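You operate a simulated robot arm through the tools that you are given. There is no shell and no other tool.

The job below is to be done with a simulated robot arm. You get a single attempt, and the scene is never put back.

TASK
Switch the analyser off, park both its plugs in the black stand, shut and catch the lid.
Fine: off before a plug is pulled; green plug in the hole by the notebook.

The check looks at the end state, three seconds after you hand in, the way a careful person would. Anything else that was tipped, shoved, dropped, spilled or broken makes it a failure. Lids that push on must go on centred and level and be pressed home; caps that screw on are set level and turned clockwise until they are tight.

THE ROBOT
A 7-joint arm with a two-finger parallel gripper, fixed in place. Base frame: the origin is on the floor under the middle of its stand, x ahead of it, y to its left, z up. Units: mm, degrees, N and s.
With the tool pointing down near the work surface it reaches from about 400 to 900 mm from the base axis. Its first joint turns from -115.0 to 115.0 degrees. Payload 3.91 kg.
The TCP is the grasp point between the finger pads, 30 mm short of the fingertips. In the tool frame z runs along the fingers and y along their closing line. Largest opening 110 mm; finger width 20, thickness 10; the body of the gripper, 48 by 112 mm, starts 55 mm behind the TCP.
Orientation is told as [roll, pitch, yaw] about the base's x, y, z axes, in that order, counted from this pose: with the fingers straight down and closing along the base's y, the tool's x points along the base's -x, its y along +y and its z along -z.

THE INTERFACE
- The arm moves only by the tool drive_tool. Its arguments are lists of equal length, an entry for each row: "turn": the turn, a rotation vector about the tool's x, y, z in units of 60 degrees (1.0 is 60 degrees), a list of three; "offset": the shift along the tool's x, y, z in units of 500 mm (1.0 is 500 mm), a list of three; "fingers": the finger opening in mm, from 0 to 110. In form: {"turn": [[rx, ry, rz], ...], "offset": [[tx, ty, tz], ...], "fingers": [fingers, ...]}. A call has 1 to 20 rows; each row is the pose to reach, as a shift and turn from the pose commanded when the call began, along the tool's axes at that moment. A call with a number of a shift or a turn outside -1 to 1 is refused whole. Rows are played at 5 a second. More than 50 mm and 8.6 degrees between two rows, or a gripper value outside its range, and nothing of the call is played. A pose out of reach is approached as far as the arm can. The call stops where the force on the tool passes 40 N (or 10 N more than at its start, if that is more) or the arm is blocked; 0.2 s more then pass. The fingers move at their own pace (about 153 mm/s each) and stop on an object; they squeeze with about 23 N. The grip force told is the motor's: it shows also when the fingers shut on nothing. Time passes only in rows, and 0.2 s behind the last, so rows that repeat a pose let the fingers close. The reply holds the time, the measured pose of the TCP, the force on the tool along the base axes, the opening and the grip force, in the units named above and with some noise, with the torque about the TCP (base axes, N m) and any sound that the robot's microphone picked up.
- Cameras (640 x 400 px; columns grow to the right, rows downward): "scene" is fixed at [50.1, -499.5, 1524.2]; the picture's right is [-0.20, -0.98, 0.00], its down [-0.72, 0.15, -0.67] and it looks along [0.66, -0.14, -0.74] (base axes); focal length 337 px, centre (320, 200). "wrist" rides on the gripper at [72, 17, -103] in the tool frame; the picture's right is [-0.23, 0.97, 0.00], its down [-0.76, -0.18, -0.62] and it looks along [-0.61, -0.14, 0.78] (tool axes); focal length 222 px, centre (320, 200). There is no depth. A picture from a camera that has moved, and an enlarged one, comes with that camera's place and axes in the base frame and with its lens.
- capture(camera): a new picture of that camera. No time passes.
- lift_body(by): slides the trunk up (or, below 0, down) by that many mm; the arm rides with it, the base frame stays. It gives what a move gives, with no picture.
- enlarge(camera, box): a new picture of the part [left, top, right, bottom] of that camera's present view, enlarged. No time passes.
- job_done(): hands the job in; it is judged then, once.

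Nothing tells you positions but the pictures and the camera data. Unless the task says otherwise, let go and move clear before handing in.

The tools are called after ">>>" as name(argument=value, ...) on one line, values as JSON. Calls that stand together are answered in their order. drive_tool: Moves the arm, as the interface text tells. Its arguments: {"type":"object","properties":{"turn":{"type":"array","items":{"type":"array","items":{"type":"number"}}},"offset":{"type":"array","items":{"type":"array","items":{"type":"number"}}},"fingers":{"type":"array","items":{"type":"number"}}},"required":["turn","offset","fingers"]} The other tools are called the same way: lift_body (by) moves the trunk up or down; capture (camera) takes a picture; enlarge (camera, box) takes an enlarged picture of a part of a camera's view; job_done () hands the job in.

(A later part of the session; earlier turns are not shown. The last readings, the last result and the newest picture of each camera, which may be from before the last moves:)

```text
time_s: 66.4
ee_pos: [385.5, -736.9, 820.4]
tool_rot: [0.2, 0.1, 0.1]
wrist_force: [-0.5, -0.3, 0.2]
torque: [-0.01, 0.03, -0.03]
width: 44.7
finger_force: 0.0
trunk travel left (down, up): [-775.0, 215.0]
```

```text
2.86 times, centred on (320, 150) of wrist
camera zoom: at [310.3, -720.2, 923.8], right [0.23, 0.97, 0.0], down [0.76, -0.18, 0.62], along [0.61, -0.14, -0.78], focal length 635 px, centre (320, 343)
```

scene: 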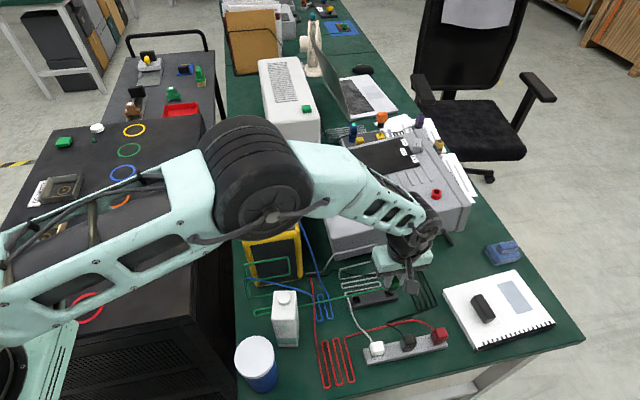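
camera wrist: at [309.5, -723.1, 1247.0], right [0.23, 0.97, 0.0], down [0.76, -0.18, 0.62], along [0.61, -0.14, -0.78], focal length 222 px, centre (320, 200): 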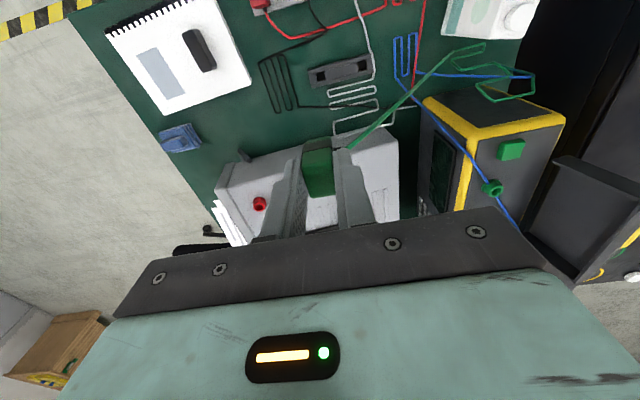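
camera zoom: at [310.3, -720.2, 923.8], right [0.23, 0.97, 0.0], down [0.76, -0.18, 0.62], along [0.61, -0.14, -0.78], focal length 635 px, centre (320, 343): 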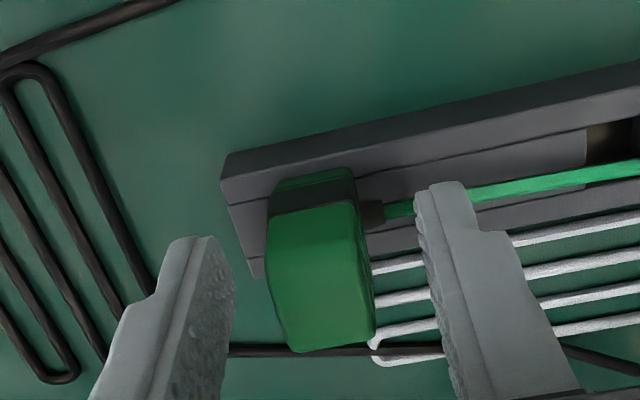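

The green plug stands upright in the hole by the notebook. I'll rise clear and check it.

>>> drive_tool(turn=[[0, 0, 0], [0, 0, 0], [0, 0, 0], [0, 0, 0], [0, 0, 0], [0, 0, 0]], offset=[[0, 0, -0.04], [0, 0, -0.1], [0, 0, -0.2], [0, 0, -0.3], [0, 0, -0.4], [0, 0, -0.5]], fingers=[45, 45, 60, 80, 110, 110])

>>> capture(camera="scene")

>>> enlarge(camera="scene", box=[330, 260, 420, 320])

>>> enlarge(camera="wrist", box=[260, 30, 420, 130])

```text
time_s: 67.8
ee_pos: [383.8, -734.9, 1068.0]
tool_rot: [0.0, 0.0, 0.0]
wrist_force: [0.5, 0.3, 0.0]
torque: [0.02, 0.02, -0.02]
width: 109.9
finger_force: 0.0
trunk travel left (down, up): [-775.0, 215.0]
```

```text
taken
```

scene: 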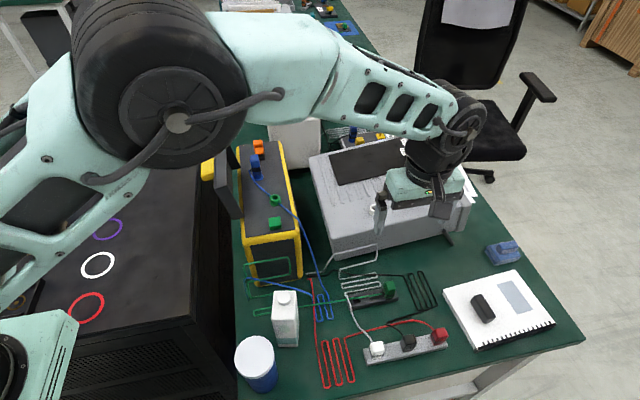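

```text
6.67 times, centred on (375, 290) of scene
camera zoom: at [50.1, -499.5, 1524.2], right [-0.2, -0.98, 0.0], down [-0.72, 0.15, -0.67], along [0.66, -0.14, -0.74], focal length 2245 px, centre (-47, -400)
```

zoom: 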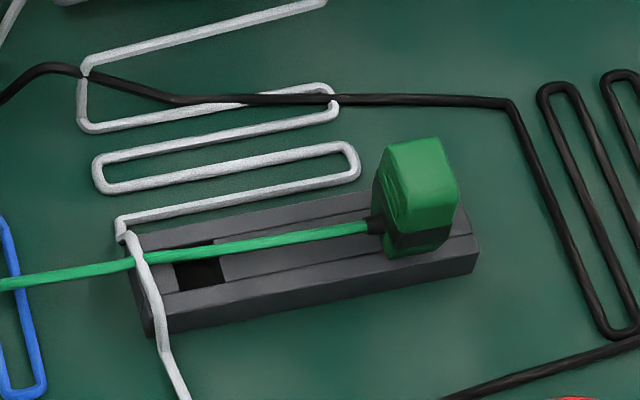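

```text
4.00 times, centred on (340, 80) of wrist
camera zoom: at [310.2, -719.1, 1171.8], right [0.23, 0.97, 0.0], down [0.76, -0.18, 0.62], along [0.61, -0.14, -0.78], focal length 888 px, centre (240, 680)
```

zoom: 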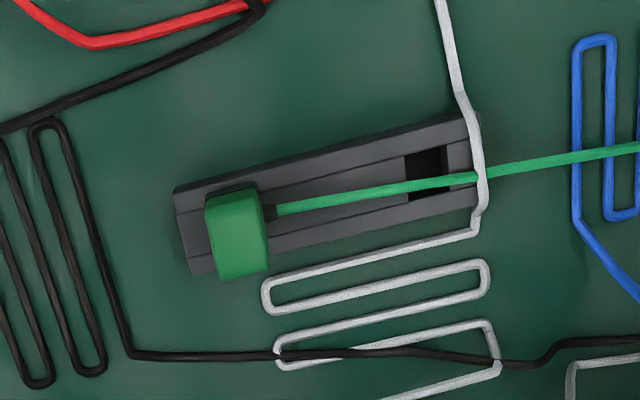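

The green plug is upright and home in the notebook-side hole. Now I'll go over to the blue plug at about (657,-474).

>>> drive_tool(turn=[[0, 0, 0], [0, 0, 0], [0, 0, 0], [0, 0, 0], [0, 0, 0], [0, 0, 0], [0, 0, 0], [0, 0, 0], [0, 0, 0]], offset=[[-0.03, 0.03, -0.08], [-0.09, 0.085, -0.09], [-0.155, 0.15, -0.09], [-0.22, 0.21, -0.09], [-0.285, 0.275, -0.09], [-0.35, 0.34, -0.09], [-0.415, 0.4, -0.09], [-0.48, 0.465, -0.085], [-0.543, 0.526, -0.08]], fingers=[110, 110, 110, 110, 110, 110, 110, 80, 70])

>>> capture(camera="wrist")

>>> enlarge(camera="wrist", box=[250, 80, 390, 220])

>>> capture(camera="scene")

```text
time_s: 69.8
ee_pos: [657.2, -474.3, 1111.4]
tool_rot: [0.0, 0.0, 0.0]
wrist_force: [-1.2, -0.6, 0.4]
torque: [0.05, 0.0, -0.01]
width: 70.0
finger_force: 0.1
trunk travel left (down, up): [-775.0, 215.0]
```

```text
taken
camera wrist: at [583.5, -458.0, 1214.0], right [0.23, 0.97, 0.0], down [0.76, -0.18, 0.62], along [0.61, -0.14, -0.78], focal length 222 px, centre (320, 200)
```

wrist: 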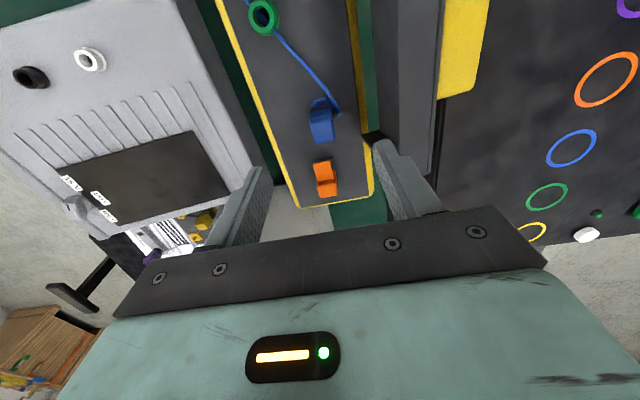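

```text
2.86 times, centred on (320, 150) of wrist
camera zoom: at [583.5, -458.0, 1214.0], right [0.23, 0.97, 0.0], down [0.76, -0.18, 0.62], along [0.61, -0.14, -0.78], focal length 635 px, centre (320, 343)
```

zoom: 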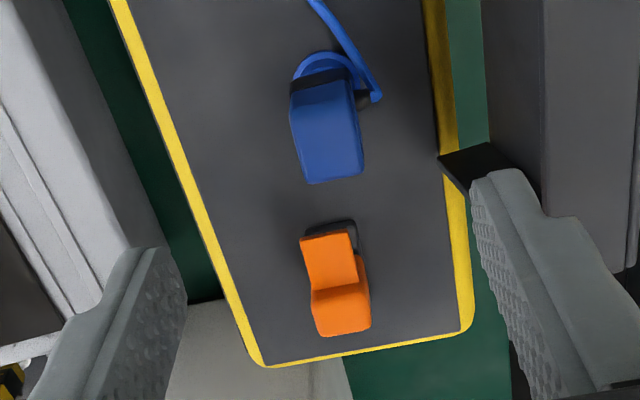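

```text
taken
```

scene: 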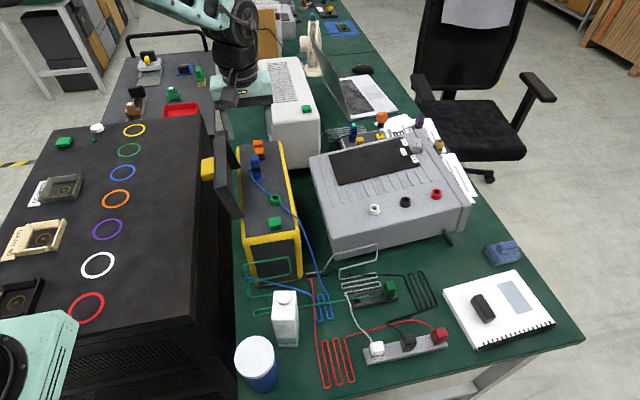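

The blue plug's view matches the green one within 1.5 mm, so I'll use the same grip. I'll descend with the fingers open 48 mm, staying clear of the lid.

>>> drive_tool(turn=[[0, 0, 0], [0, 0, 0], [0, 0, 0], [0, 0, 0]], offset=[[-0.001, 0.003, 0.04], [-0.001, 0.003, 0.08], [-0.001, 0.003, 0.12], [-0.001, 0.003, 0.156]], fingers=[55, 48, 48, 48])

>>> enlarge(camera="wrist", box=[250, 100, 390, 220])

>>> enlarge(camera="scene", box=[220, 130, 300, 190])

```text
time_s: 70.8
ee_pos: [657.2, -472.9, 1029.8]
tool_rot: [-0.1, 0.0, 0.0]
wrist_force: [0.3, -0.1, 0.6]
torque: [-0.01, 0.0, 0.02]
width: 48.2
finger_force: 0.0
trunk travel left (down, up): [-775.0, 215.0]
```

```text
3.33 times, centred on (320, 160) of wrist
camera zoom: at [583.7, -456.3, 1134.2], right [0.23, 0.97, 0.0], down [0.76, -0.18, 0.62], along [0.61, -0.14, -0.78], focal length 740 px, centre (320, 333)
```

zoom: 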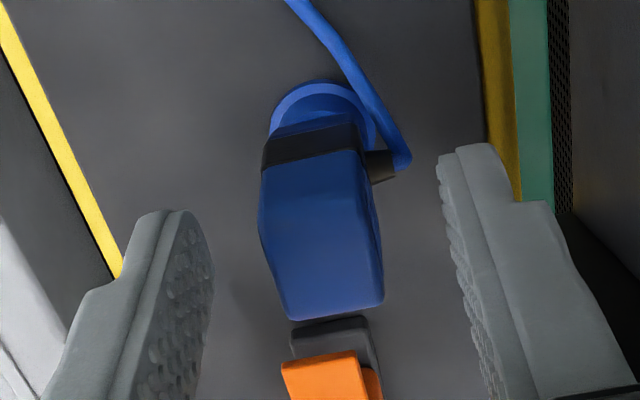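

```text
6.67 times, centred on (260, 160) of scene
camera zoom: at [50.1, -499.5, 1524.2], right [-0.2, -0.98, 0.0], down [-0.72, 0.15, -0.67], along [0.66, -0.14, -0.74], focal length 2245 px, centre (720, 467)
```

zoom: 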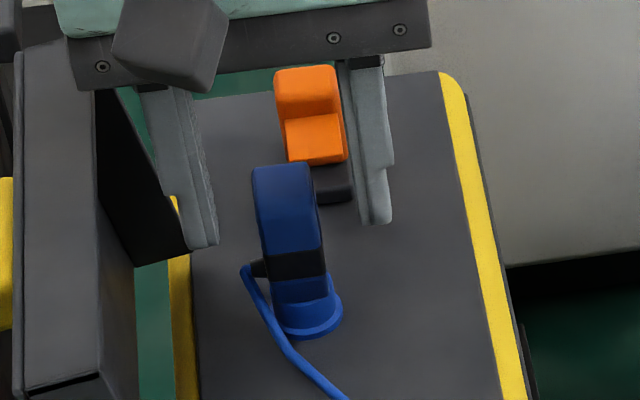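

>>> drive_tool(turn=[[0, 0, 0], [0, 0, 0], [0, 0, 0], [0, 0, 0]], offset=[[0.001, 0, 0.004], [0.001, 0, 0.004], [0.001, 0, 0.004], [0.001, 0, 0.004]], fingers=[48, 30, 10, 10])

>>> enlarge(camera="wrist", box=[250, 100, 390, 220])

```text
time_s: 71.8
ee_pos: [657.1, -473.6, 1028.6]
tool_rot: [0.0, -0.1, 0.0]
wrist_force: [0.2, -0.5, -0.3]
torque: [0.03, -0.01, -0.03]
width: 18.8
finger_force: 22.4
trunk travel left (down, up): [-775.0, 215.0]
```

```text
3.33 times, centred on (320, 160) of wrist
camera zoom: at [582.8, -456.5, 1132.8], right [0.23, 0.97, 0.0], down [0.76, -0.18, 0.62], along [0.61, -0.14, -0.78], focal length 740 px, centre (320, 333)
```

zoom: 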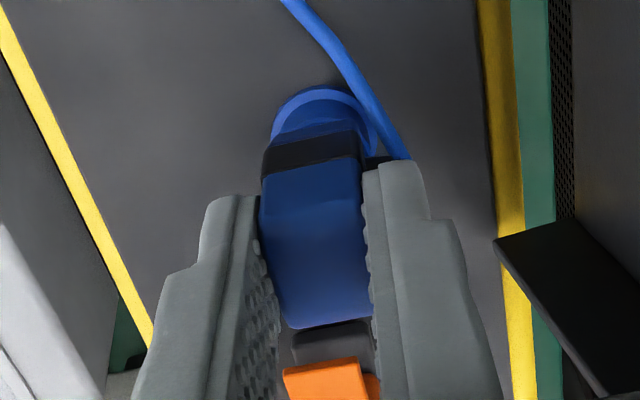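

The grip matches the green one. I'll pull the blue plug straight up.

>>> drive_tool(turn=[[0, 0, 0], [0, 0, 0], [0, 0, 0], [0, 0, 0], [0, 0, 0], [0, 0, 0], [0, 0, 0]], offset=[[0, 0, -0.006], [0, 0, -0.014], [0, 0, -0.024], [0, 0, -0.04], [0, 0, -0.1], [0, 0, -0.16], [0, 0, -0.22]], fingers=[5, 5, 5, 5, 5, 5, 5])

>>> enlarge(camera="scene", box=[220, 110, 320, 210])

>>> enlarge(camera="wrist", box=[250, 100, 390, 220])

```text
time_s: 73.4
ee_pos: [657.9, -475.8, 1139.0]
tool_rot: [0.0, 0.1, 0.0]
wrist_force: [0.7, -0.2, -0.3]
torque: [-0.01, 0.03, 0.02]
width: 18.6
finger_force: 22.8
trunk travel left (down, up): [-775.0, 215.0]
```

```text
4.00 times, centred on (270, 160) of scene
camera zoom: at [50.1, -499.5, 1524.2], right [-0.2, -0.98, 0.0], down [-0.72, 0.15, -0.67], along [0.66, -0.14, -0.74], focal length 1347 px, centre (520, 360)
```

zoom: 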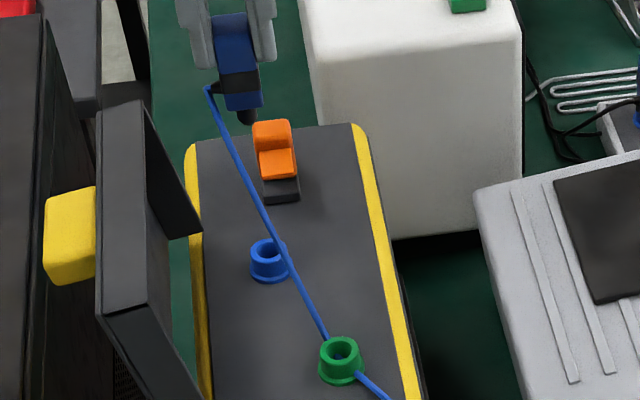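

```text
3.33 times, centred on (320, 160) of wrist
camera zoom: at [583.5, -458.5, 1242.5], right [0.23, 0.97, 0.0], down [0.76, -0.18, 0.62], along [0.61, -0.14, -0.78], focal length 740 px, centre (320, 333)
```

zoom: 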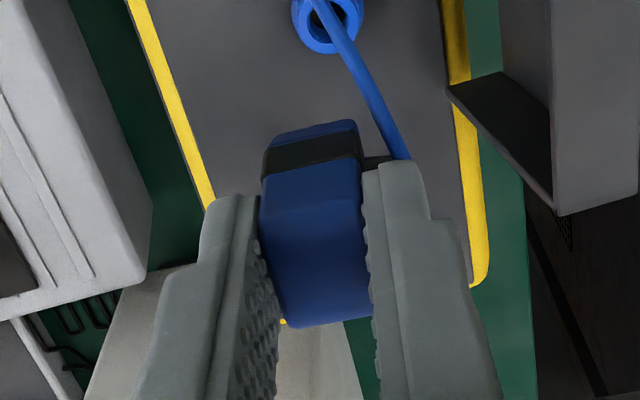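

The blue plug is out. I'll carry it high to above the other hole, using the green plug's final position plus the hole spacing.

>>> drive_tool(turn=[[0, 0, 0], [0, 0, 0], [0, 0, 0], [0, 0, 0], [0, 0, 0], [0, 0, 0], [0, 0, 0], [0, 0, 0]], offset=[[0.068, -0.0466, 0], [0.136, -0.0931, 0], [0.2035, -0.1397, 0], [0.2713, -0.1862, 0], [0.339, -0.2328, 0], [0.407, -0.2793, 0], [0.475, -0.326, 0], [0.5426, -0.3724, 0]], fingers=[5, 5, 5, 5, 5, 5, 5, 5])

>>> drive_tool(turn=[[0, 0, 0], [0, 0, 0], [0, 0, 0], [0, 0, 0], [0, 0, 0]], offset=[[0, 0, 0.09], [0, 0, 0.18], [0, 0, 0.27], [0, 0, 0.36], [0, 0, 0.43]], fingers=[5, 5, 5, 5, 5])

>>> capture(camera="scene")

>>> enlarge(camera="wrist", box=[240, 60, 400, 200])

>>> enlarge(camera="scene", box=[335, 240, 415, 310])

```text
time_s: 75.2
ee_pos: [385.9, -659.0, 1139.1]
tool_rot: [-0.1, -0.1, 0.1]
wrist_force: [0.6, 0.9, -0.4]
torque: [0.0, 0.03, 0.04]
width: 18.7
finger_force: 23.2
trunk travel left (down, up): [-775.0, 215.0]
```

```text
time_s: 76.4
ee_pos: [387.7, -656.7, 925.3]
tool_rot: [0.0, 0.0, 0.0]
wrist_force: [0.3, 0.2, 0.1]
torque: [0.0, -0.01, -0.02]
width: 18.8
finger_force: 23.0
trunk travel left (down, up): [-775.0, 215.0]
```

```text
taken
```

scene: 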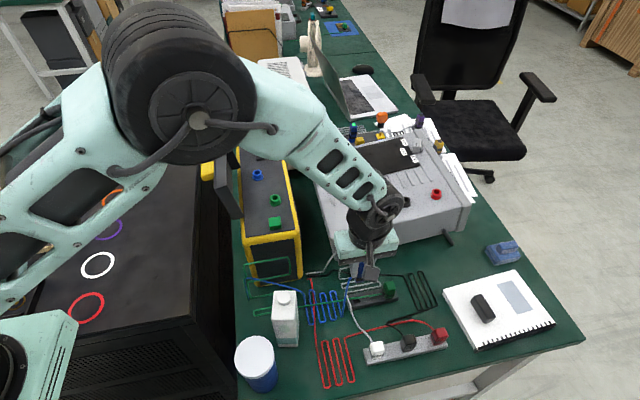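

```text
2.86 times, centred on (320, 130) of wrist
camera zoom: at [313.9, -639.9, 1029.0], right [0.23, 0.97, 0.0], down [0.76, -0.18, 0.62], along [0.61, -0.14, -0.78], focal length 635 px, centre (320, 400)
```

zoom: 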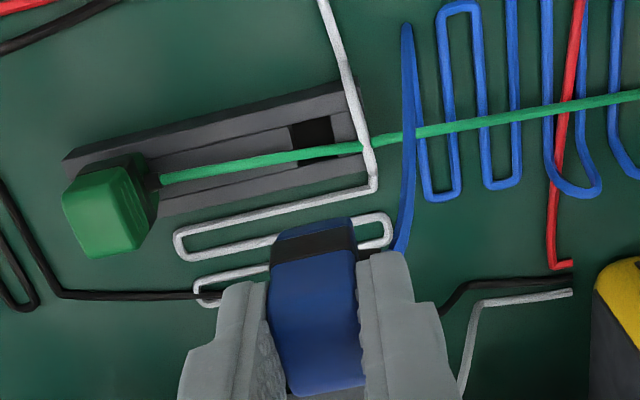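

```text
5.71 times, centred on (375, 275) of scene
camera zoom: at [50.1, -499.5, 1524.2], right [-0.2, -0.98, 0.0], down [-0.72, 0.15, -0.67], along [0.66, -0.14, -0.74], focal length 1924 px, centre (6, -229)
```

zoom: 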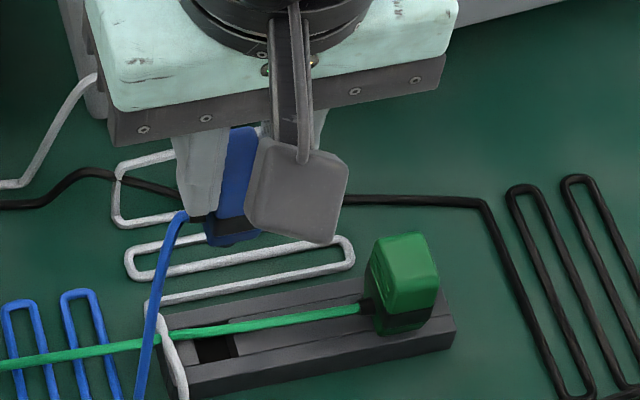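

The view of this hole matches the green plug's correct alignment to within about 0.7 mm. I'll lower it in stages while watching the force.

>>> drive_tool(turn=[[0, 0, 0], [0, 0, 0], [0, 0, 0]], offset=[[0, 0.001, 0.06], [0, 0.001, 0.12], [0, 0.001, 0.16]], fingers=[5, 5, 5])

>>> drive_tool(turn=[[0, 0, 0], [0, 0, 0], [0, 0, 0], [0, 0, 0]], offset=[[0, 0, 0.006], [0, 0, 0.012], [0, 0, 0.018], [0, 0, 0.024]], fingers=[5, 5, 5, 5])

>>> enlarge(camera="scene", box=[345, 270, 411, 315])

```text
time_s: 77.2
ee_pos: [387.7, -657.9, 847.3]
tool_rot: [0.0, 0.1, 0.0]
wrist_force: [-0.9, 0.1, 0.4]
torque: [0.0, -0.04, -0.03]
width: 19.1
finger_force: 22.8
trunk travel left (down, up): [-775.0, 215.0]
```

```text
time_s: 78.2
ee_pos: [384.3, -659.1, 835.3]
tool_rot: [0.1, 0.0, 0.0]
wrist_force: [-0.5, 0.2, -0.3]
torque: [0.0, 0.0, -0.02]
width: 18.8
finger_force: 23.2
trunk travel left (down, up): [-775.0, 215.0]
```

```text
8.89 times, centred on (378, 292) of scene
camera zoom: at [50.1, -499.5, 1524.2], right [-0.2, -0.98, 0.0], down [-0.72, 0.15, -0.67], along [0.66, -0.14, -0.74], focal length 2993 px, centre (-196, -622)
```

zoom: 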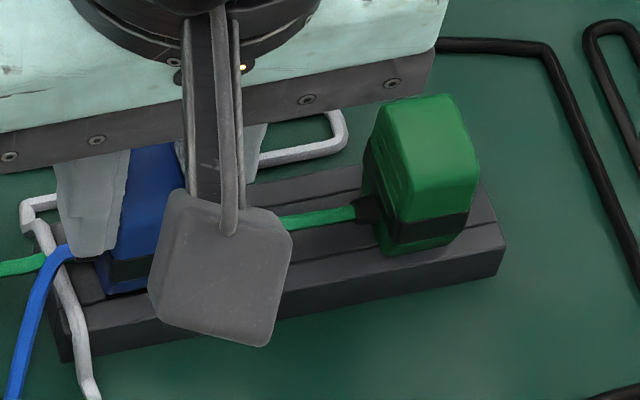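

>>> drive_tool(turn=[[0, 0, 0], [0, 0, 0], [0, 0, 0]], offset=[[0, 0, 0.004], [0, 0, 0.008], [0, 0, 0.012]], fingers=[5, 5, 5])

>>> drive_tool(turn=[[0, 0, 0], [0, 0, 0], [0, 0, 0]], offset=[[0, 0, 0.004], [0, 0, 0.008], [0, 0, 0.011]], fingers=[5, 5, 5])

>>> enlarge(camera="scene", box=[345, 270, 411, 315])

```text
time_s: 79.0
ee_pos: [384.8, -659.5, 828.5]
tool_rot: [0.0, 0.0, 0.0]
wrist_force: [-0.8, -0.8, -0.8]
torque: [-0.01, 0.02, -0.03]
width: 18.7
finger_force: 23.6
trunk travel left (down, up): [-775.0, 215.0]
```

```text
time_s: 79.8
ee_pos: [385.2, -659.3, 824.4]
tool_rot: [-0.2, -0.1, 0.1]
wrist_force: [1.7, 4.8, 18.7]
torque: [0.19, -0.11, 0.01]
width: 18.7
finger_force: 22.9
trunk travel left (down, up): [-775.0, 215.0]
```

```text
8.89 times, centred on (378, 292) of scene
camera zoom: at [50.1, -499.5, 1524.2], right [-0.2, -0.98, 0.0], down [-0.72, 0.15, -0.67], along [0.66, -0.14, -0.74], focal length 2993 px, centre (-196, -622)
```

zoom: 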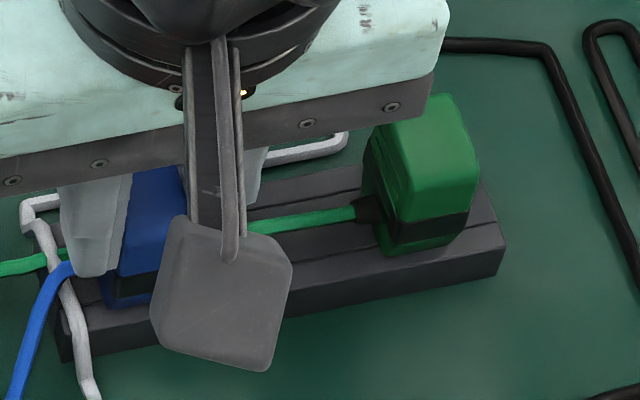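

>>> drive_tool(turn=[[0, 0, 0], [0, 0, 0], [0, 0, 0], [0, 0, 0]], offset=[[0, 0.002, -0.004], [0, 0.002, 0], [0, 0.002, 0.004], [0, 0.002, 0.004]], fingers=[5, 5, 5, 5])

```text
time_s: 80.8
ee_pos: [383.8, -660.1, 820.7]
tool_rot: [-0.2, 0.0, 0.0]
wrist_force: [0.0, -1.4, 19.0]
torque: [-0.05, 0.01, 0.04]
width: 18.8
finger_force: 23.1
trunk travel left (down, up): [-775.0, 215.0]
```

Seated at z≈820.7, the same depth as the green one, with almost no side force. I'll ease off, open the fingers and lift away.

>>> drive_tool(turn=[[0, 0, 0], [0, 0, 0], [0, 0, 0], [0, 0, 0], [0, 0, 0]], offset=[[0, 0, -0.003], [0, 0, -0.003], [0, 0, -0.003], [0, 0, -0.003], [0, 0, -0.003]], fingers=[5, 25, 35, 42, 42])

>>> enlarge(camera="wrist", box=[240, 80, 400, 220])

>>> drive_tool(turn=[[0, 0, 0], [0, 0, 0], [0, 0, 0], [0, 0, 0], [0, 0, 0], [0, 0, 0]], offset=[[0, 0, -0.04], [0, 0, -0.1], [0, 0, -0.2], [0, 0, -0.3], [0, 0, -0.4], [0, 0, -0.5]], fingers=[42, 42, 60, 80, 80, 80])

>>> enlarge(camera="scene", box=[330, 255, 420, 320])

>>> capture(camera="wrist")

```text
time_s: 82.0
ee_pos: [383.9, -659.5, 821.8]
tool_rot: [0.0, 0.0, 0.1]
wrist_force: [0.1, 0.2, 0.0]
torque: [-0.01, 0.0, -0.01]
width: 41.9
finger_force: 0.1
trunk travel left (down, up): [-775.0, 215.0]
```

```text
2.86 times, centred on (320, 150) of wrist
camera zoom: at [310.3, -642.1, 925.2], right [0.23, 0.97, 0.0], down [0.76, -0.18, 0.62], along [0.61, -0.14, -0.78], focal length 635 px, centre (320, 343)
```

zoom: 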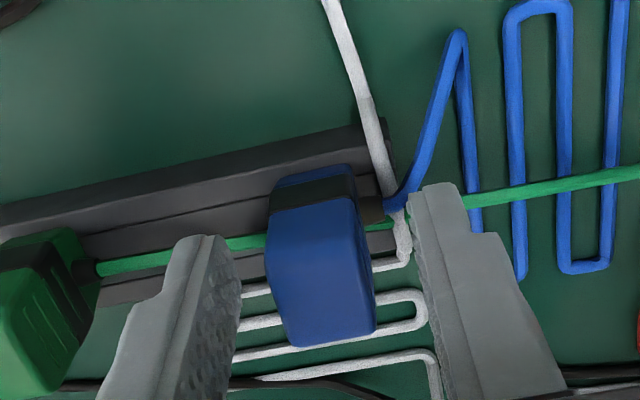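

```text
time_s: 83.4
ee_pos: [381.0, -656.2, 1068.9]
tool_rot: [-0.1, 0.0, -0.1]
wrist_force: [-0.1, -0.3, -0.1]
torque: [0.03, 0.04, 0.01]
width: 79.9
finger_force: 0.0
trunk travel left (down, up): [-775.0, 215.0]
```

```text
6.15 times, centred on (375, 288) of scene
camera zoom: at [50.1, -499.5, 1524.2], right [-0.2, -0.98, 0.0], down [-0.72, 0.15, -0.67], along [0.66, -0.14, -0.74], focal length 2072 px, centre (-18, -338)
```

zoom: 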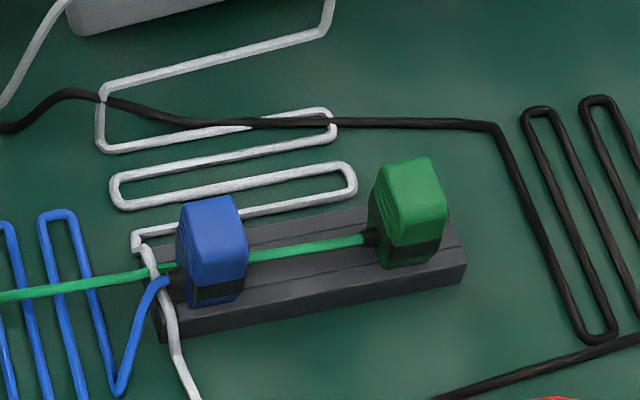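

```text
taken
camera wrist: at [306.4, -638.9, 1172.6], right [0.23, 0.97, 0.0], down [0.76, -0.18, 0.62], along [0.61, -0.14, -0.78], focal length 222 px, centre (320, 200)
```

wrist: 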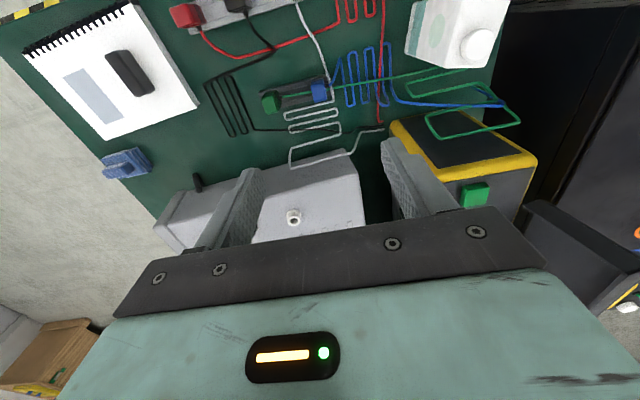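

Both plugs are parked upright, blue in the other hole. Now the lid: I'll move above it and take fresh views before straddling it with the open fingers.

>>> drive_tool(turn=[[0, 0, 0], [0, 0, 0], [0, 0, 0], [0, 0, 0], [0, 0, 0], [0, 0, 0], [0, 0, 0], [0, 0, 0], [0, 0, 0]], offset=[[-0.02, 0.02, -0.08], [-0.075, 0.08, -0.13], [-0.13, 0.145, -0.14], [-0.19, 0.21, -0.14], [-0.25, 0.275, -0.14], [-0.31, 0.34, -0.14], [-0.37, 0.405, -0.14], [-0.42, 0.465, -0.14], [-0.464, 0.522, -0.14]], fingers=[110, 110, 110, 110, 110, 110, 110, 110, 110])

>>> capture(camera="wrist")

>>> capture(camera="scene")

>>> enlarge(camera="wrist", box=[240, 40, 420, 200])

>>> enlarge(camera="scene", box=[190, 110, 310, 230])

```text
time_s: 85.4
ee_pos: [616.8, -394.8, 1139.9]
tool_rot: [0.0, 0.0, 0.0]
wrist_force: [-0.2, -0.6, -0.4]
torque: [0.0, -0.03, 0.02]
width: 110.0
finger_force: 0.1
trunk travel left (down, up): [-775.0, 215.0]
```

```text
taken
camera wrist: at [541.9, -377.2, 1242.9], right [0.23, 0.97, 0.0], down [0.76, -0.18, 0.62], along [0.61, -0.14, -0.78], focal length 222 px, centre (320, 200)
```

wrist: 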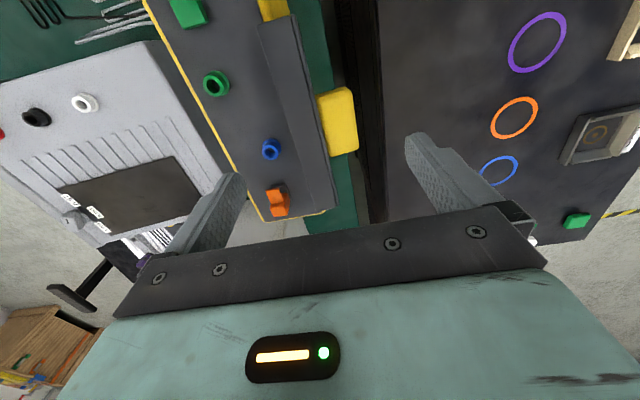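

```text
taken
```

scene: 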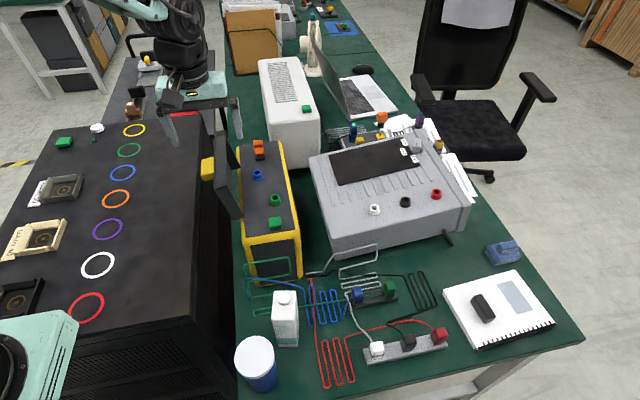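

```text
2.50 times, centred on (330, 120) of wrist
camera zoom: at [541.9, -377.2, 1242.9], right [0.23, 0.97, 0.0], down [0.76, -0.18, 0.62], along [0.61, -0.14, -0.78], focal length 555 px, centre (295, 400)
```

zoom: 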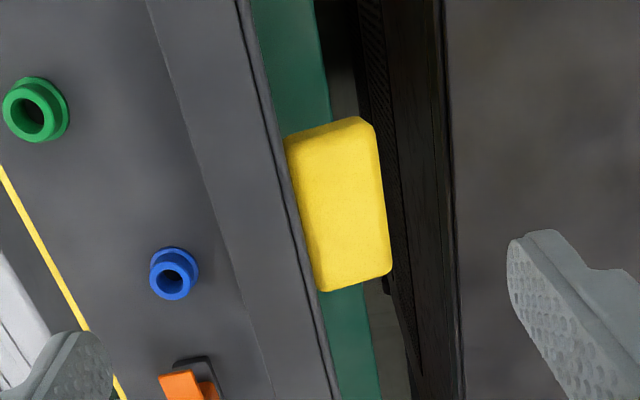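

```text
3.33 times, centred on (250, 170) of scene
camera zoom: at [50.1, -499.5, 1524.2], right [-0.2, -0.98, 0.0], down [-0.72, 0.15, -0.67], along [0.66, -0.14, -0.74], focal length 1122 px, centre (553, 300)
```

zoom: 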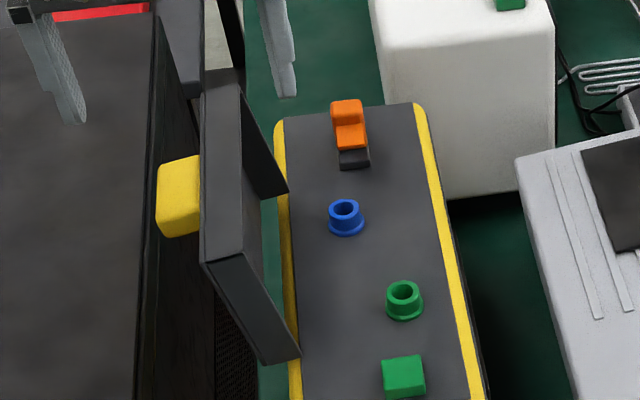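

From here the lid's top edge runs y≈-393 to -422, and its yellow block spans x≈590–645, out to y≈-363. I'll straddle it with the fingers fully open, one outside the block and one ahead of the lid so it can't slam.

>>> drive_tool(turn=[[0, 0, 0], [0, 0, 0], [0, 0, 0], [0, 0, 0]], offset=[[-0.002, -0.01, 0.02], [-0.002, -0.01, 0.08], [-0.002, -0.01, 0.15], [-0.002, -0.01, 0.2]], fingers=[110, 110, 110, 110])

>>> capture(camera="wrist")

>>> enlarge(camera="scene", box=[180, 90, 300, 210])

```text
time_s: 86.4
ee_pos: [616.2, -399.9, 1039.0]
tool_rot: [0.0, 0.1, 0.0]
wrist_force: [-0.8, -0.3, -0.4]
torque: [-0.01, -0.02, 0.02]
width: 110.0
finger_force: 0.1
trunk travel left (down, up): [-775.0, 215.0]
```

```text
taken
camera wrist: at [542.6, -383.5, 1142.8], right [0.23, 0.97, 0.0], down [0.76, -0.18, 0.62], along [0.61, -0.14, -0.78], focal length 222 px, centre (320, 200)
```

wrist: 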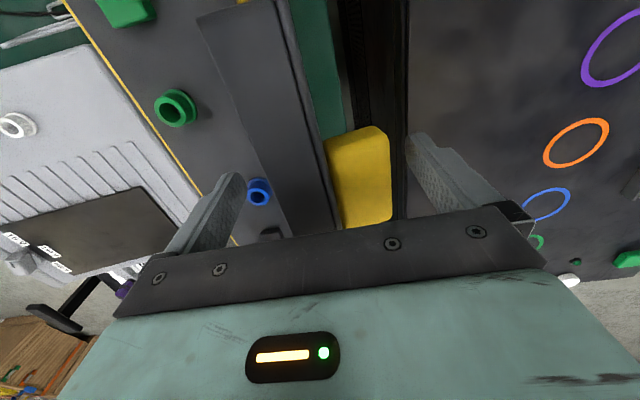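

```text
3.33 times, centred on (240, 150) of scene
camera zoom: at [50.1, -499.5, 1524.2], right [-0.2, -0.98, 0.0], down [-0.72, 0.15, -0.67], along [0.66, -0.14, -0.74], focal length 1122 px, centre (587, 367)
```

zoom: 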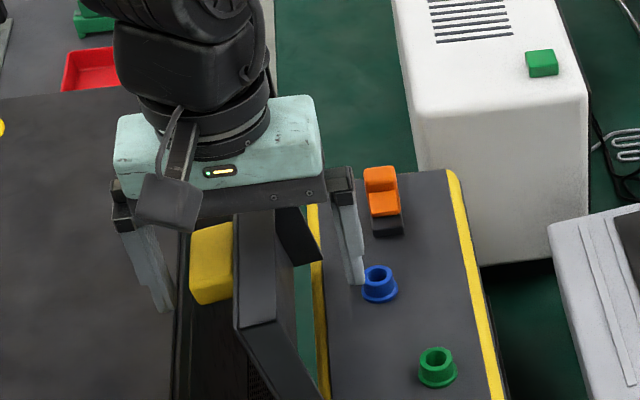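

The fingers straddle the lid with clearance both sides. I'll move slowly toward -y so the outer finger pushes the block.

>>> drive_tool(turn=[[0, 0, 0], [0, 0, 0], [0, 0, 0], [0, 0, 0], [0, 0, 0], [0, 0, 0]], offset=[[0, -0.02, 0], [0, -0.035, 0], [0, -0.045, 0], [0, -0.055, 0], [0, -0.065, 0], [0, -0.075, 0]], fingers=[110, 110, 110, 110, 110, 110])

>>> enlarge(camera="scene", box=[180, 90, 300, 210])

>>> capture(camera="wrist")

```text
time_s: 87.8
ee_pos: [618.5, -440.4, 1040.2]
tool_rot: [-0.1, 0.2, -0.1]
wrist_force: [-0.7, 0.5, -0.2]
torque: [0.01, 0.01, 0.02]
width: 109.7
finger_force: 0.1
trunk travel left (down, up): [-775.0, 215.0]
```

```text
3.33 times, centred on (240, 150) of scene
camera zoom: at [50.1, -499.5, 1524.2], right [-0.2, -0.98, 0.0], down [-0.72, 0.15, -0.67], along [0.66, -0.14, -0.74], focal length 1122 px, centre (587, 367)
```

zoom: 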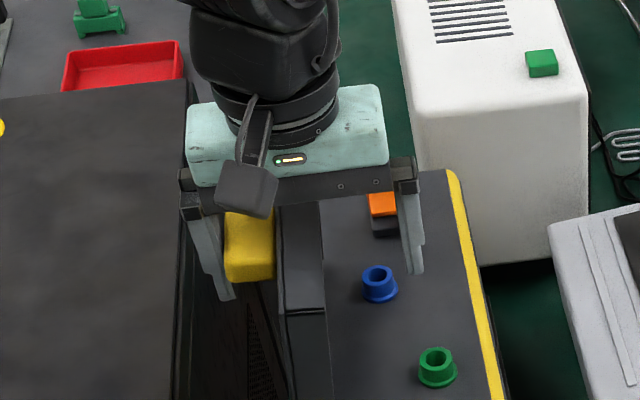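

```text
taken
camera wrist: at [543.9, -422.8, 1144.0], right [0.23, 0.97, 0.0], down [0.76, -0.18, 0.62], along [0.61, -0.14, -0.78], focal length 222 px, centre (320, 200)
```

wrist: 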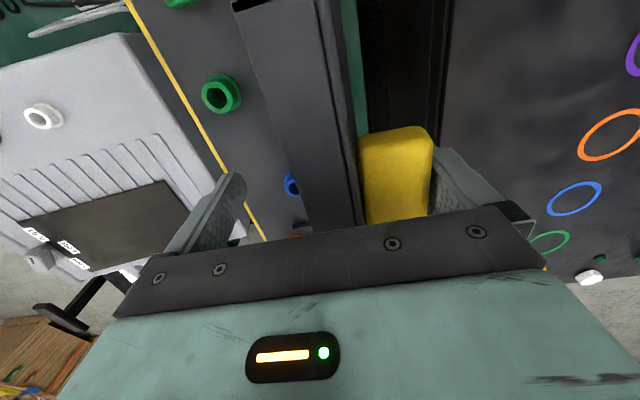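

>>> drive_tool(turn=[[0, 0, 0], [0, 0, 0], [0, 0, 0], [0, 0, 0]], offset=[[0, 0, 0.012], [0, -0.01, 0.02], [0, -0.02, 0.02], [0, -0.03, 0.02]], fingers=[110, 110, 110, 110])

>>> enlarge(camera="scene", box=[180, 90, 300, 210])

>>> capture(camera="wrist")

```text
time_s: 88.8
ee_pos: [617.2, -455.4, 1032.1]
tool_rot: [0.0, 0.1, -0.1]
wrist_force: [0.9, -0.9, 0.6]
torque: [-0.01, 0.01, -0.02]
width: 110.2
finger_force: 0.0
trunk travel left (down, up): [-775.0, 215.0]
```

```text
3.33 times, centred on (240, 150) of scene
camera zoom: at [50.1, -499.5, 1524.2], right [-0.2, -0.98, 0.0], down [-0.72, 0.15, -0.67], along [0.66, -0.14, -0.74], focal length 1122 px, centre (587, 367)
```

zoom: 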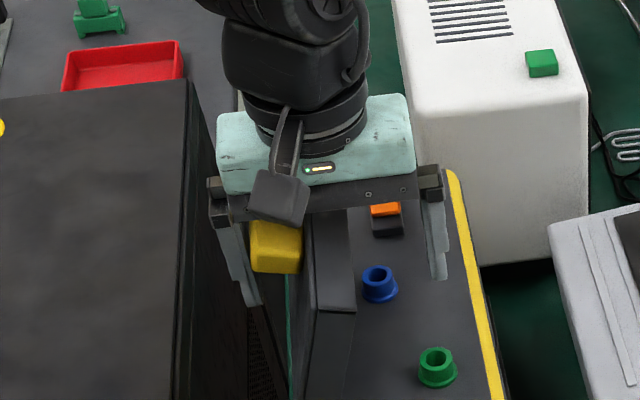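

```text
taken
camera wrist: at [543.6, -437.9, 1135.7], right [0.23, 0.97, 0.0], down [0.76, -0.18, 0.62], along [0.61, -0.14, -0.78], focal length 222 px, centre (320, 200)
```

wrist: 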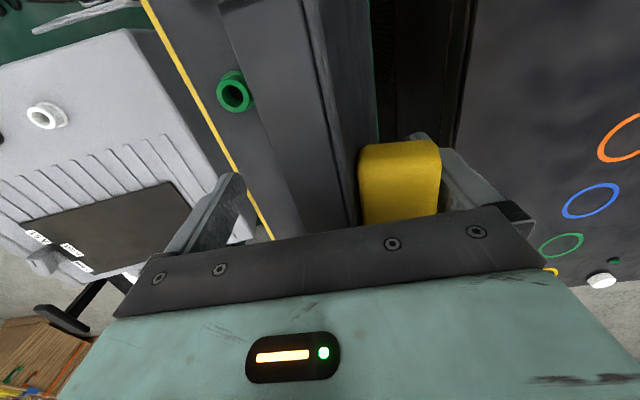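

>>> drive_tool(turn=[[0, 0, 0], [0, 0, 0], [0, 0, 0], [0, 0, 0]], offset=[[0, -0.01, 0], [0, -0.02, 0], [0, -0.03, 0], [0, -0.03, 0]], fingers=[110, 110, 110, 110])

>>> enlarge(camera="scene", box=[180, 90, 300, 210])

>>> capture(camera="wrist")

```text
time_s: 89.8
ee_pos: [618.7, -470.1, 1032.3]
tool_rot: [0.0, 0.0, 0.1]
wrist_force: [-0.1, 0.2, -0.6]
torque: [-0.03, 0.0, 0.03]
width: 110.1
finger_force: 0.0
trunk travel left (down, up): [-775.0, 215.0]
```

```text
3.33 times, centred on (240, 150) of scene
camera zoom: at [50.1, -499.5, 1524.2], right [-0.2, -0.98, 0.0], down [-0.72, 0.15, -0.67], along [0.66, -0.14, -0.74], focal length 1122 px, centre (587, 367)
```

zoom: 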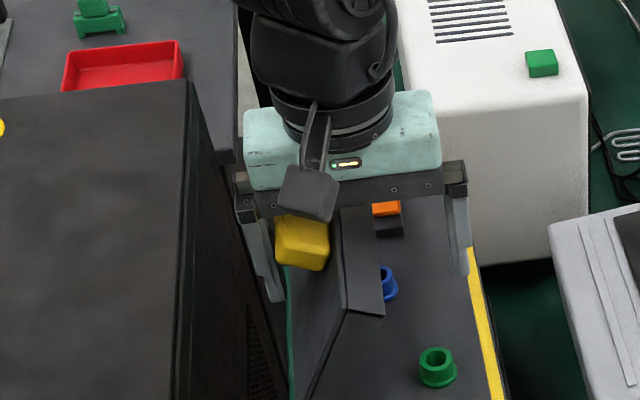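

```text
taken
camera wrist: at [544.4, -453.2, 1135.9], right [0.23, 0.97, 0.0], down [0.76, -0.18, 0.62], along [0.61, -0.14, -0.78], focal length 222 px, centre (320, 200)
```

wrist: 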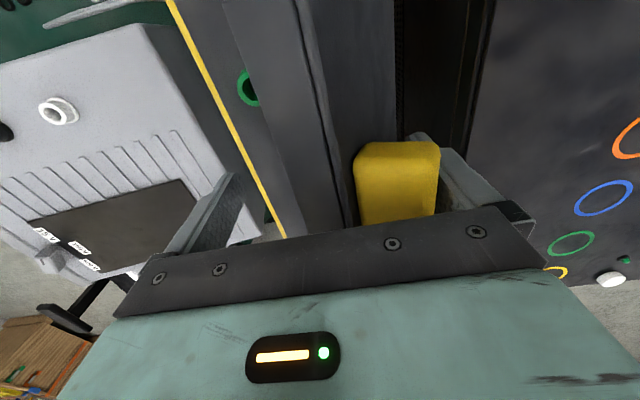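

>>> drive_tool(turn=[[0, 0, 0], [0, 0, 0], [0, 0, 0], [0, 0, 0]], offset=[[0, -0.01, 0], [0, -0.02, 0], [0, -0.03, 0], [0, -0.03, 0]], fingers=[110, 110, 110, 110])

>>> enlarge(camera="scene", box=[180, 90, 300, 210])

>>> capture(camera="wrist")

```text
time_s: 90.8
ee_pos: [618.4, -485.5, 1030.5]
tool_rot: [0.0, 0.0, 0.1]
wrist_force: [-0.7, 0.4, 0.4]
torque: [0.02, 0.0, -0.02]
width: 110.2
finger_force: 0.0
trunk travel left (down, up): [-775.0, 215.0]
```

```text
3.33 times, centred on (240, 150) of scene
camera zoom: at [50.1, -499.5, 1524.2], right [-0.2, -0.98, 0.0], down [-0.72, 0.15, -0.67], along [0.66, -0.14, -0.74], focal length 1122 px, centre (587, 367)
```

zoom: 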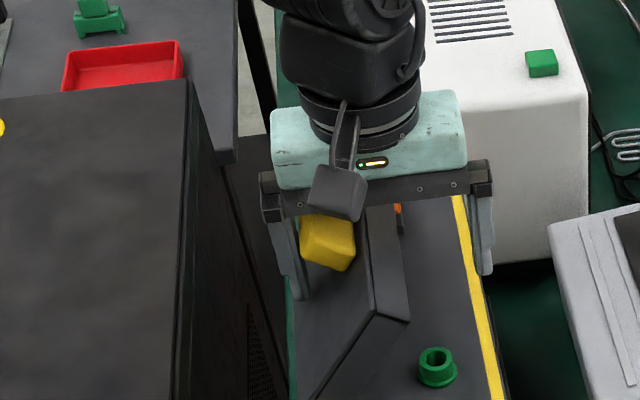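

```text
taken
camera wrist: at [543.8, -468.4, 1134.3], right [0.23, 0.97, 0.0], down [0.76, -0.18, 0.62], along [0.61, -0.14, -0.78], focal length 222 px, centre (320, 200)
```

wrist: 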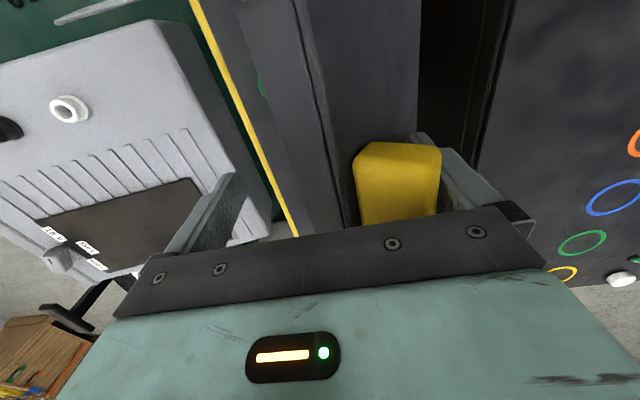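

The hinge has friction, so the lid stays where I push it (about 58° now). I'll keep pushing toward -y while raising the finger slightly to follow the block.

>>> drive_tool(turn=[[0, 0, 0], [0, 0, 0], [0, 0, 0], [0, 0, 0], [0, 0, 0]], offset=[[0, 0, -0.02], [0, -0.01, -0.035], [0, -0.02, -0.042], [0, -0.03, -0.046], [0, -0.04, -0.048]], fingers=[110, 110, 110, 110, 110])

>>> enlarge(camera="scene", box=[180, 90, 300, 210])

>>> capture(camera="wrist")

```text
time_s: 92.0
ee_pos: [617.6, -504.4, 1055.6]
tool_rot: [0.0, 0.1, 0.1]
wrist_force: [-0.3, -0.1, -0.2]
torque: [-0.02, -0.01, -0.03]
width: 109.8
finger_force: 0.0
trunk travel left (down, up): [-775.0, 215.0]
```

```text
3.33 times, centred on (240, 150) of scene
camera zoom: at [50.1, -499.5, 1524.2], right [-0.2, -0.98, 0.0], down [-0.72, 0.15, -0.67], along [0.66, -0.14, -0.74], focal length 1122 px, centre (587, 367)
```

zoom: 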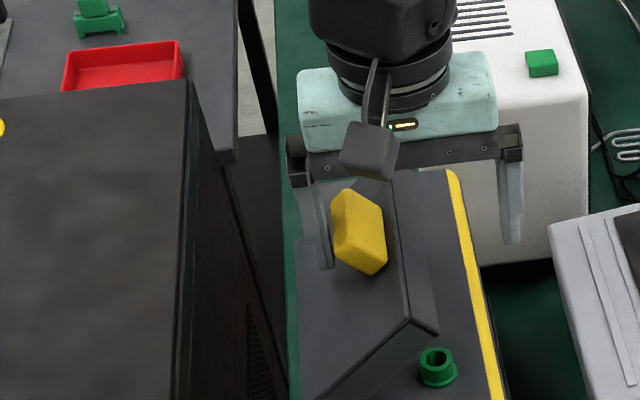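

```text
taken
camera wrist: at [543.2, -488.7, 1158.8], right [0.23, 0.97, 0.0], down [0.76, -0.18, 0.62], along [0.61, -0.14, -0.78], focal length 222 px, centre (320, 200)
```

wrist: 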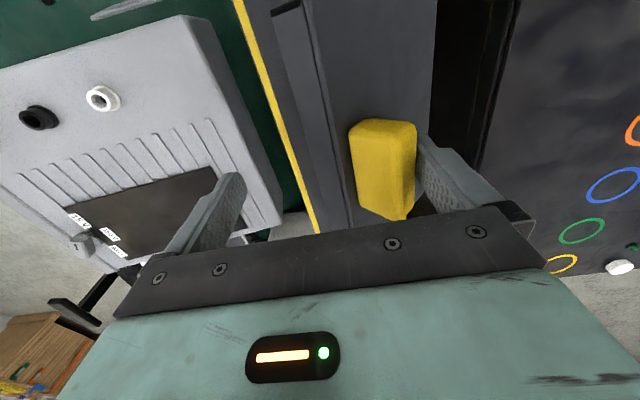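

>>> drive_tool(turn=[[0, 0, 0], [0, 0, 0], [0, 0, 0], [0, 0, 0], [0, 0, 0]], offset=[[0, -0.01, 0], [0, -0.02, 0.003], [0, -0.03, 0.006], [0, -0.04, 0.009], [0, -0.05, 0.012]], fingers=[110, 110, 110, 110, 110])

>>> enlarge(camera="scene", box=[180, 90, 300, 210])

>>> capture(camera="wrist")

```text
time_s: 93.2
ee_pos: [618.4, -529.7, 1049.2]
tool_rot: [-0.1, 0.0, 0.0]
wrist_force: [-0.1, 0.4, -0.2]
torque: [-0.01, 0.0, 0.01]
width: 110.1
finger_force: 0.1
trunk travel left (down, up): [-775.0, 215.0]
```

```text
3.33 times, centred on (240, 150) of scene
camera zoom: at [50.1, -499.5, 1524.2], right [-0.2, -0.98, 0.0], down [-0.72, 0.15, -0.67], along [0.66, -0.14, -0.74], focal length 1122 px, centre (587, 367)
```

zoom: 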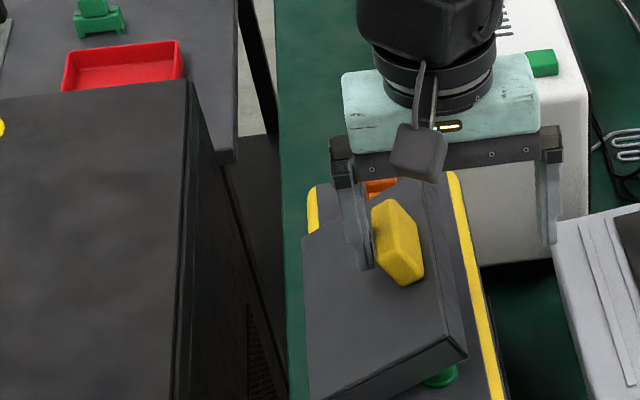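

```text
taken
camera wrist: at [543.7, -513.6, 1153.5], right [0.23, 0.97, 0.0], down [0.76, -0.18, 0.62], along [0.61, -0.14, -0.78], focal length 222 px, centre (320, 200)
```

wrist: 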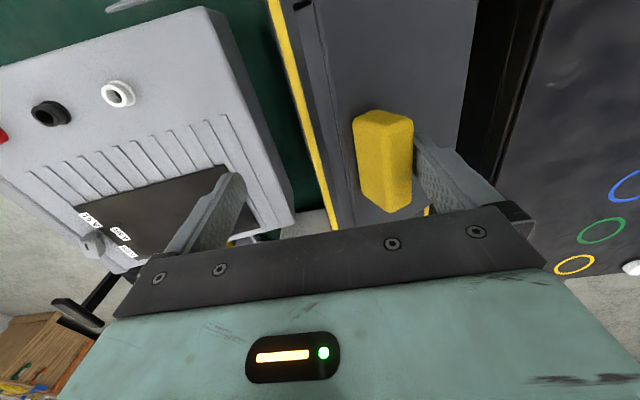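

The lid is down to about 25°. Now I'll lift, close the fingers, and press down on the block from above.

>>> drive_tool(turn=[[0, 0, 0], [0, 0, 0], [0, 0, 0], [0, 0, 0]], offset=[[0, 0.01, -0.04], [0, 0.02, -0.1], [0, 0.05, -0.1], [0, 0.056, -0.1]], fingers=[110, 60, 0, 0])

>>> capture(camera="wrist")

>>> enlarge(camera="scene", box=[200, 100, 320, 220])

```text
time_s: 94.2
ee_pos: [616.9, -501.3, 1099.0]
tool_rot: [-0.1, 0.0, 0.0]
wrist_force: [0.6, -0.3, -0.2]
torque: [0.01, 0.0, -0.01]
width: 0.1
finger_force: 22.6
trunk travel left (down, up): [-775.0, 215.0]
```

```text
taken
camera wrist: at [543.6, -485.0, 1202.8], right [0.23, 0.97, 0.0], down [0.76, -0.18, 0.62], along [0.61, -0.14, -0.78], focal length 222 px, centre (320, 200)
```

wrist: 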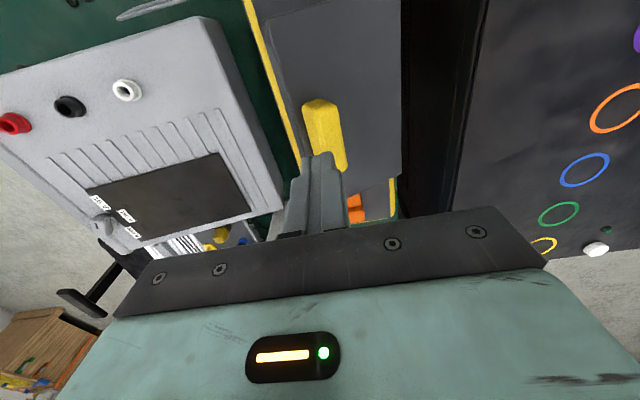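

```text
3.33 times, centred on (260, 160) of scene
camera zoom: at [50.1, -499.5, 1524.2], right [-0.2, -0.98, 0.0], down [-0.72, 0.15, -0.67], along [0.66, -0.14, -0.74], focal length 1122 px, centre (520, 333)
```

zoom: 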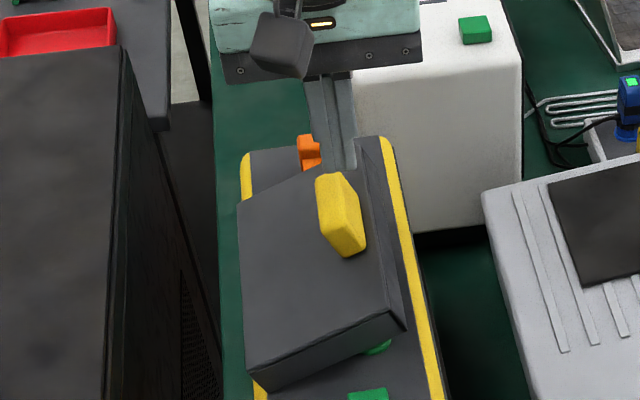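

>>> drive_tool(turn=[[0, 0, 0], [0, 0, 0], [0, 0, 0], [0, 0, 0], [0, 0, 0]], offset=[[0, -0.006, 0.02], [0, -0.012, 0.036], [0, -0.014, 0.044], [0, -0.018, 0.052], [0, -0.022, 0.06]], fingers=[0, 0, 0, 0, 0])

>>> enlarge(camera="scene", box=[200, 100, 320, 220])

```text
time_s: 95.4
ee_pos: [617.6, -517.3, 1071.6]
tool_rot: [-0.4, -0.3, 0.0]
wrist_force: [3.4, -22.6, 21.8]
torque: [-0.49, 0.15, 0.2]
width: 0.0
finger_force: 22.8
trunk travel left (down, up): [-775.0, 215.0]
```

```text
3.33 times, centred on (260, 160) of scene
camera zoom: at [50.1, -499.5, 1524.2], right [-0.2, -0.98, 0.0], down [-0.72, 0.15, -0.67], along [0.66, -0.14, -0.74], focal length 1122 px, centre (520, 333)
```

zoom: 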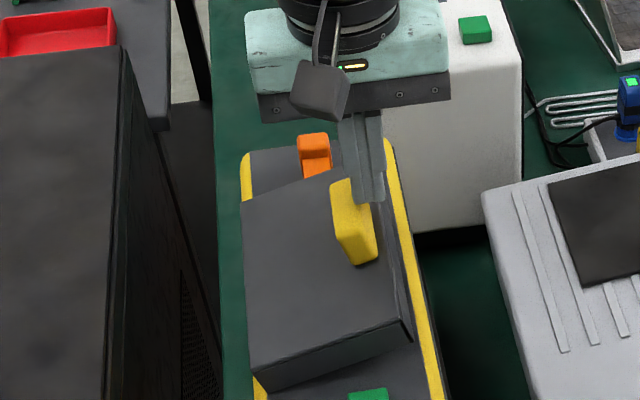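

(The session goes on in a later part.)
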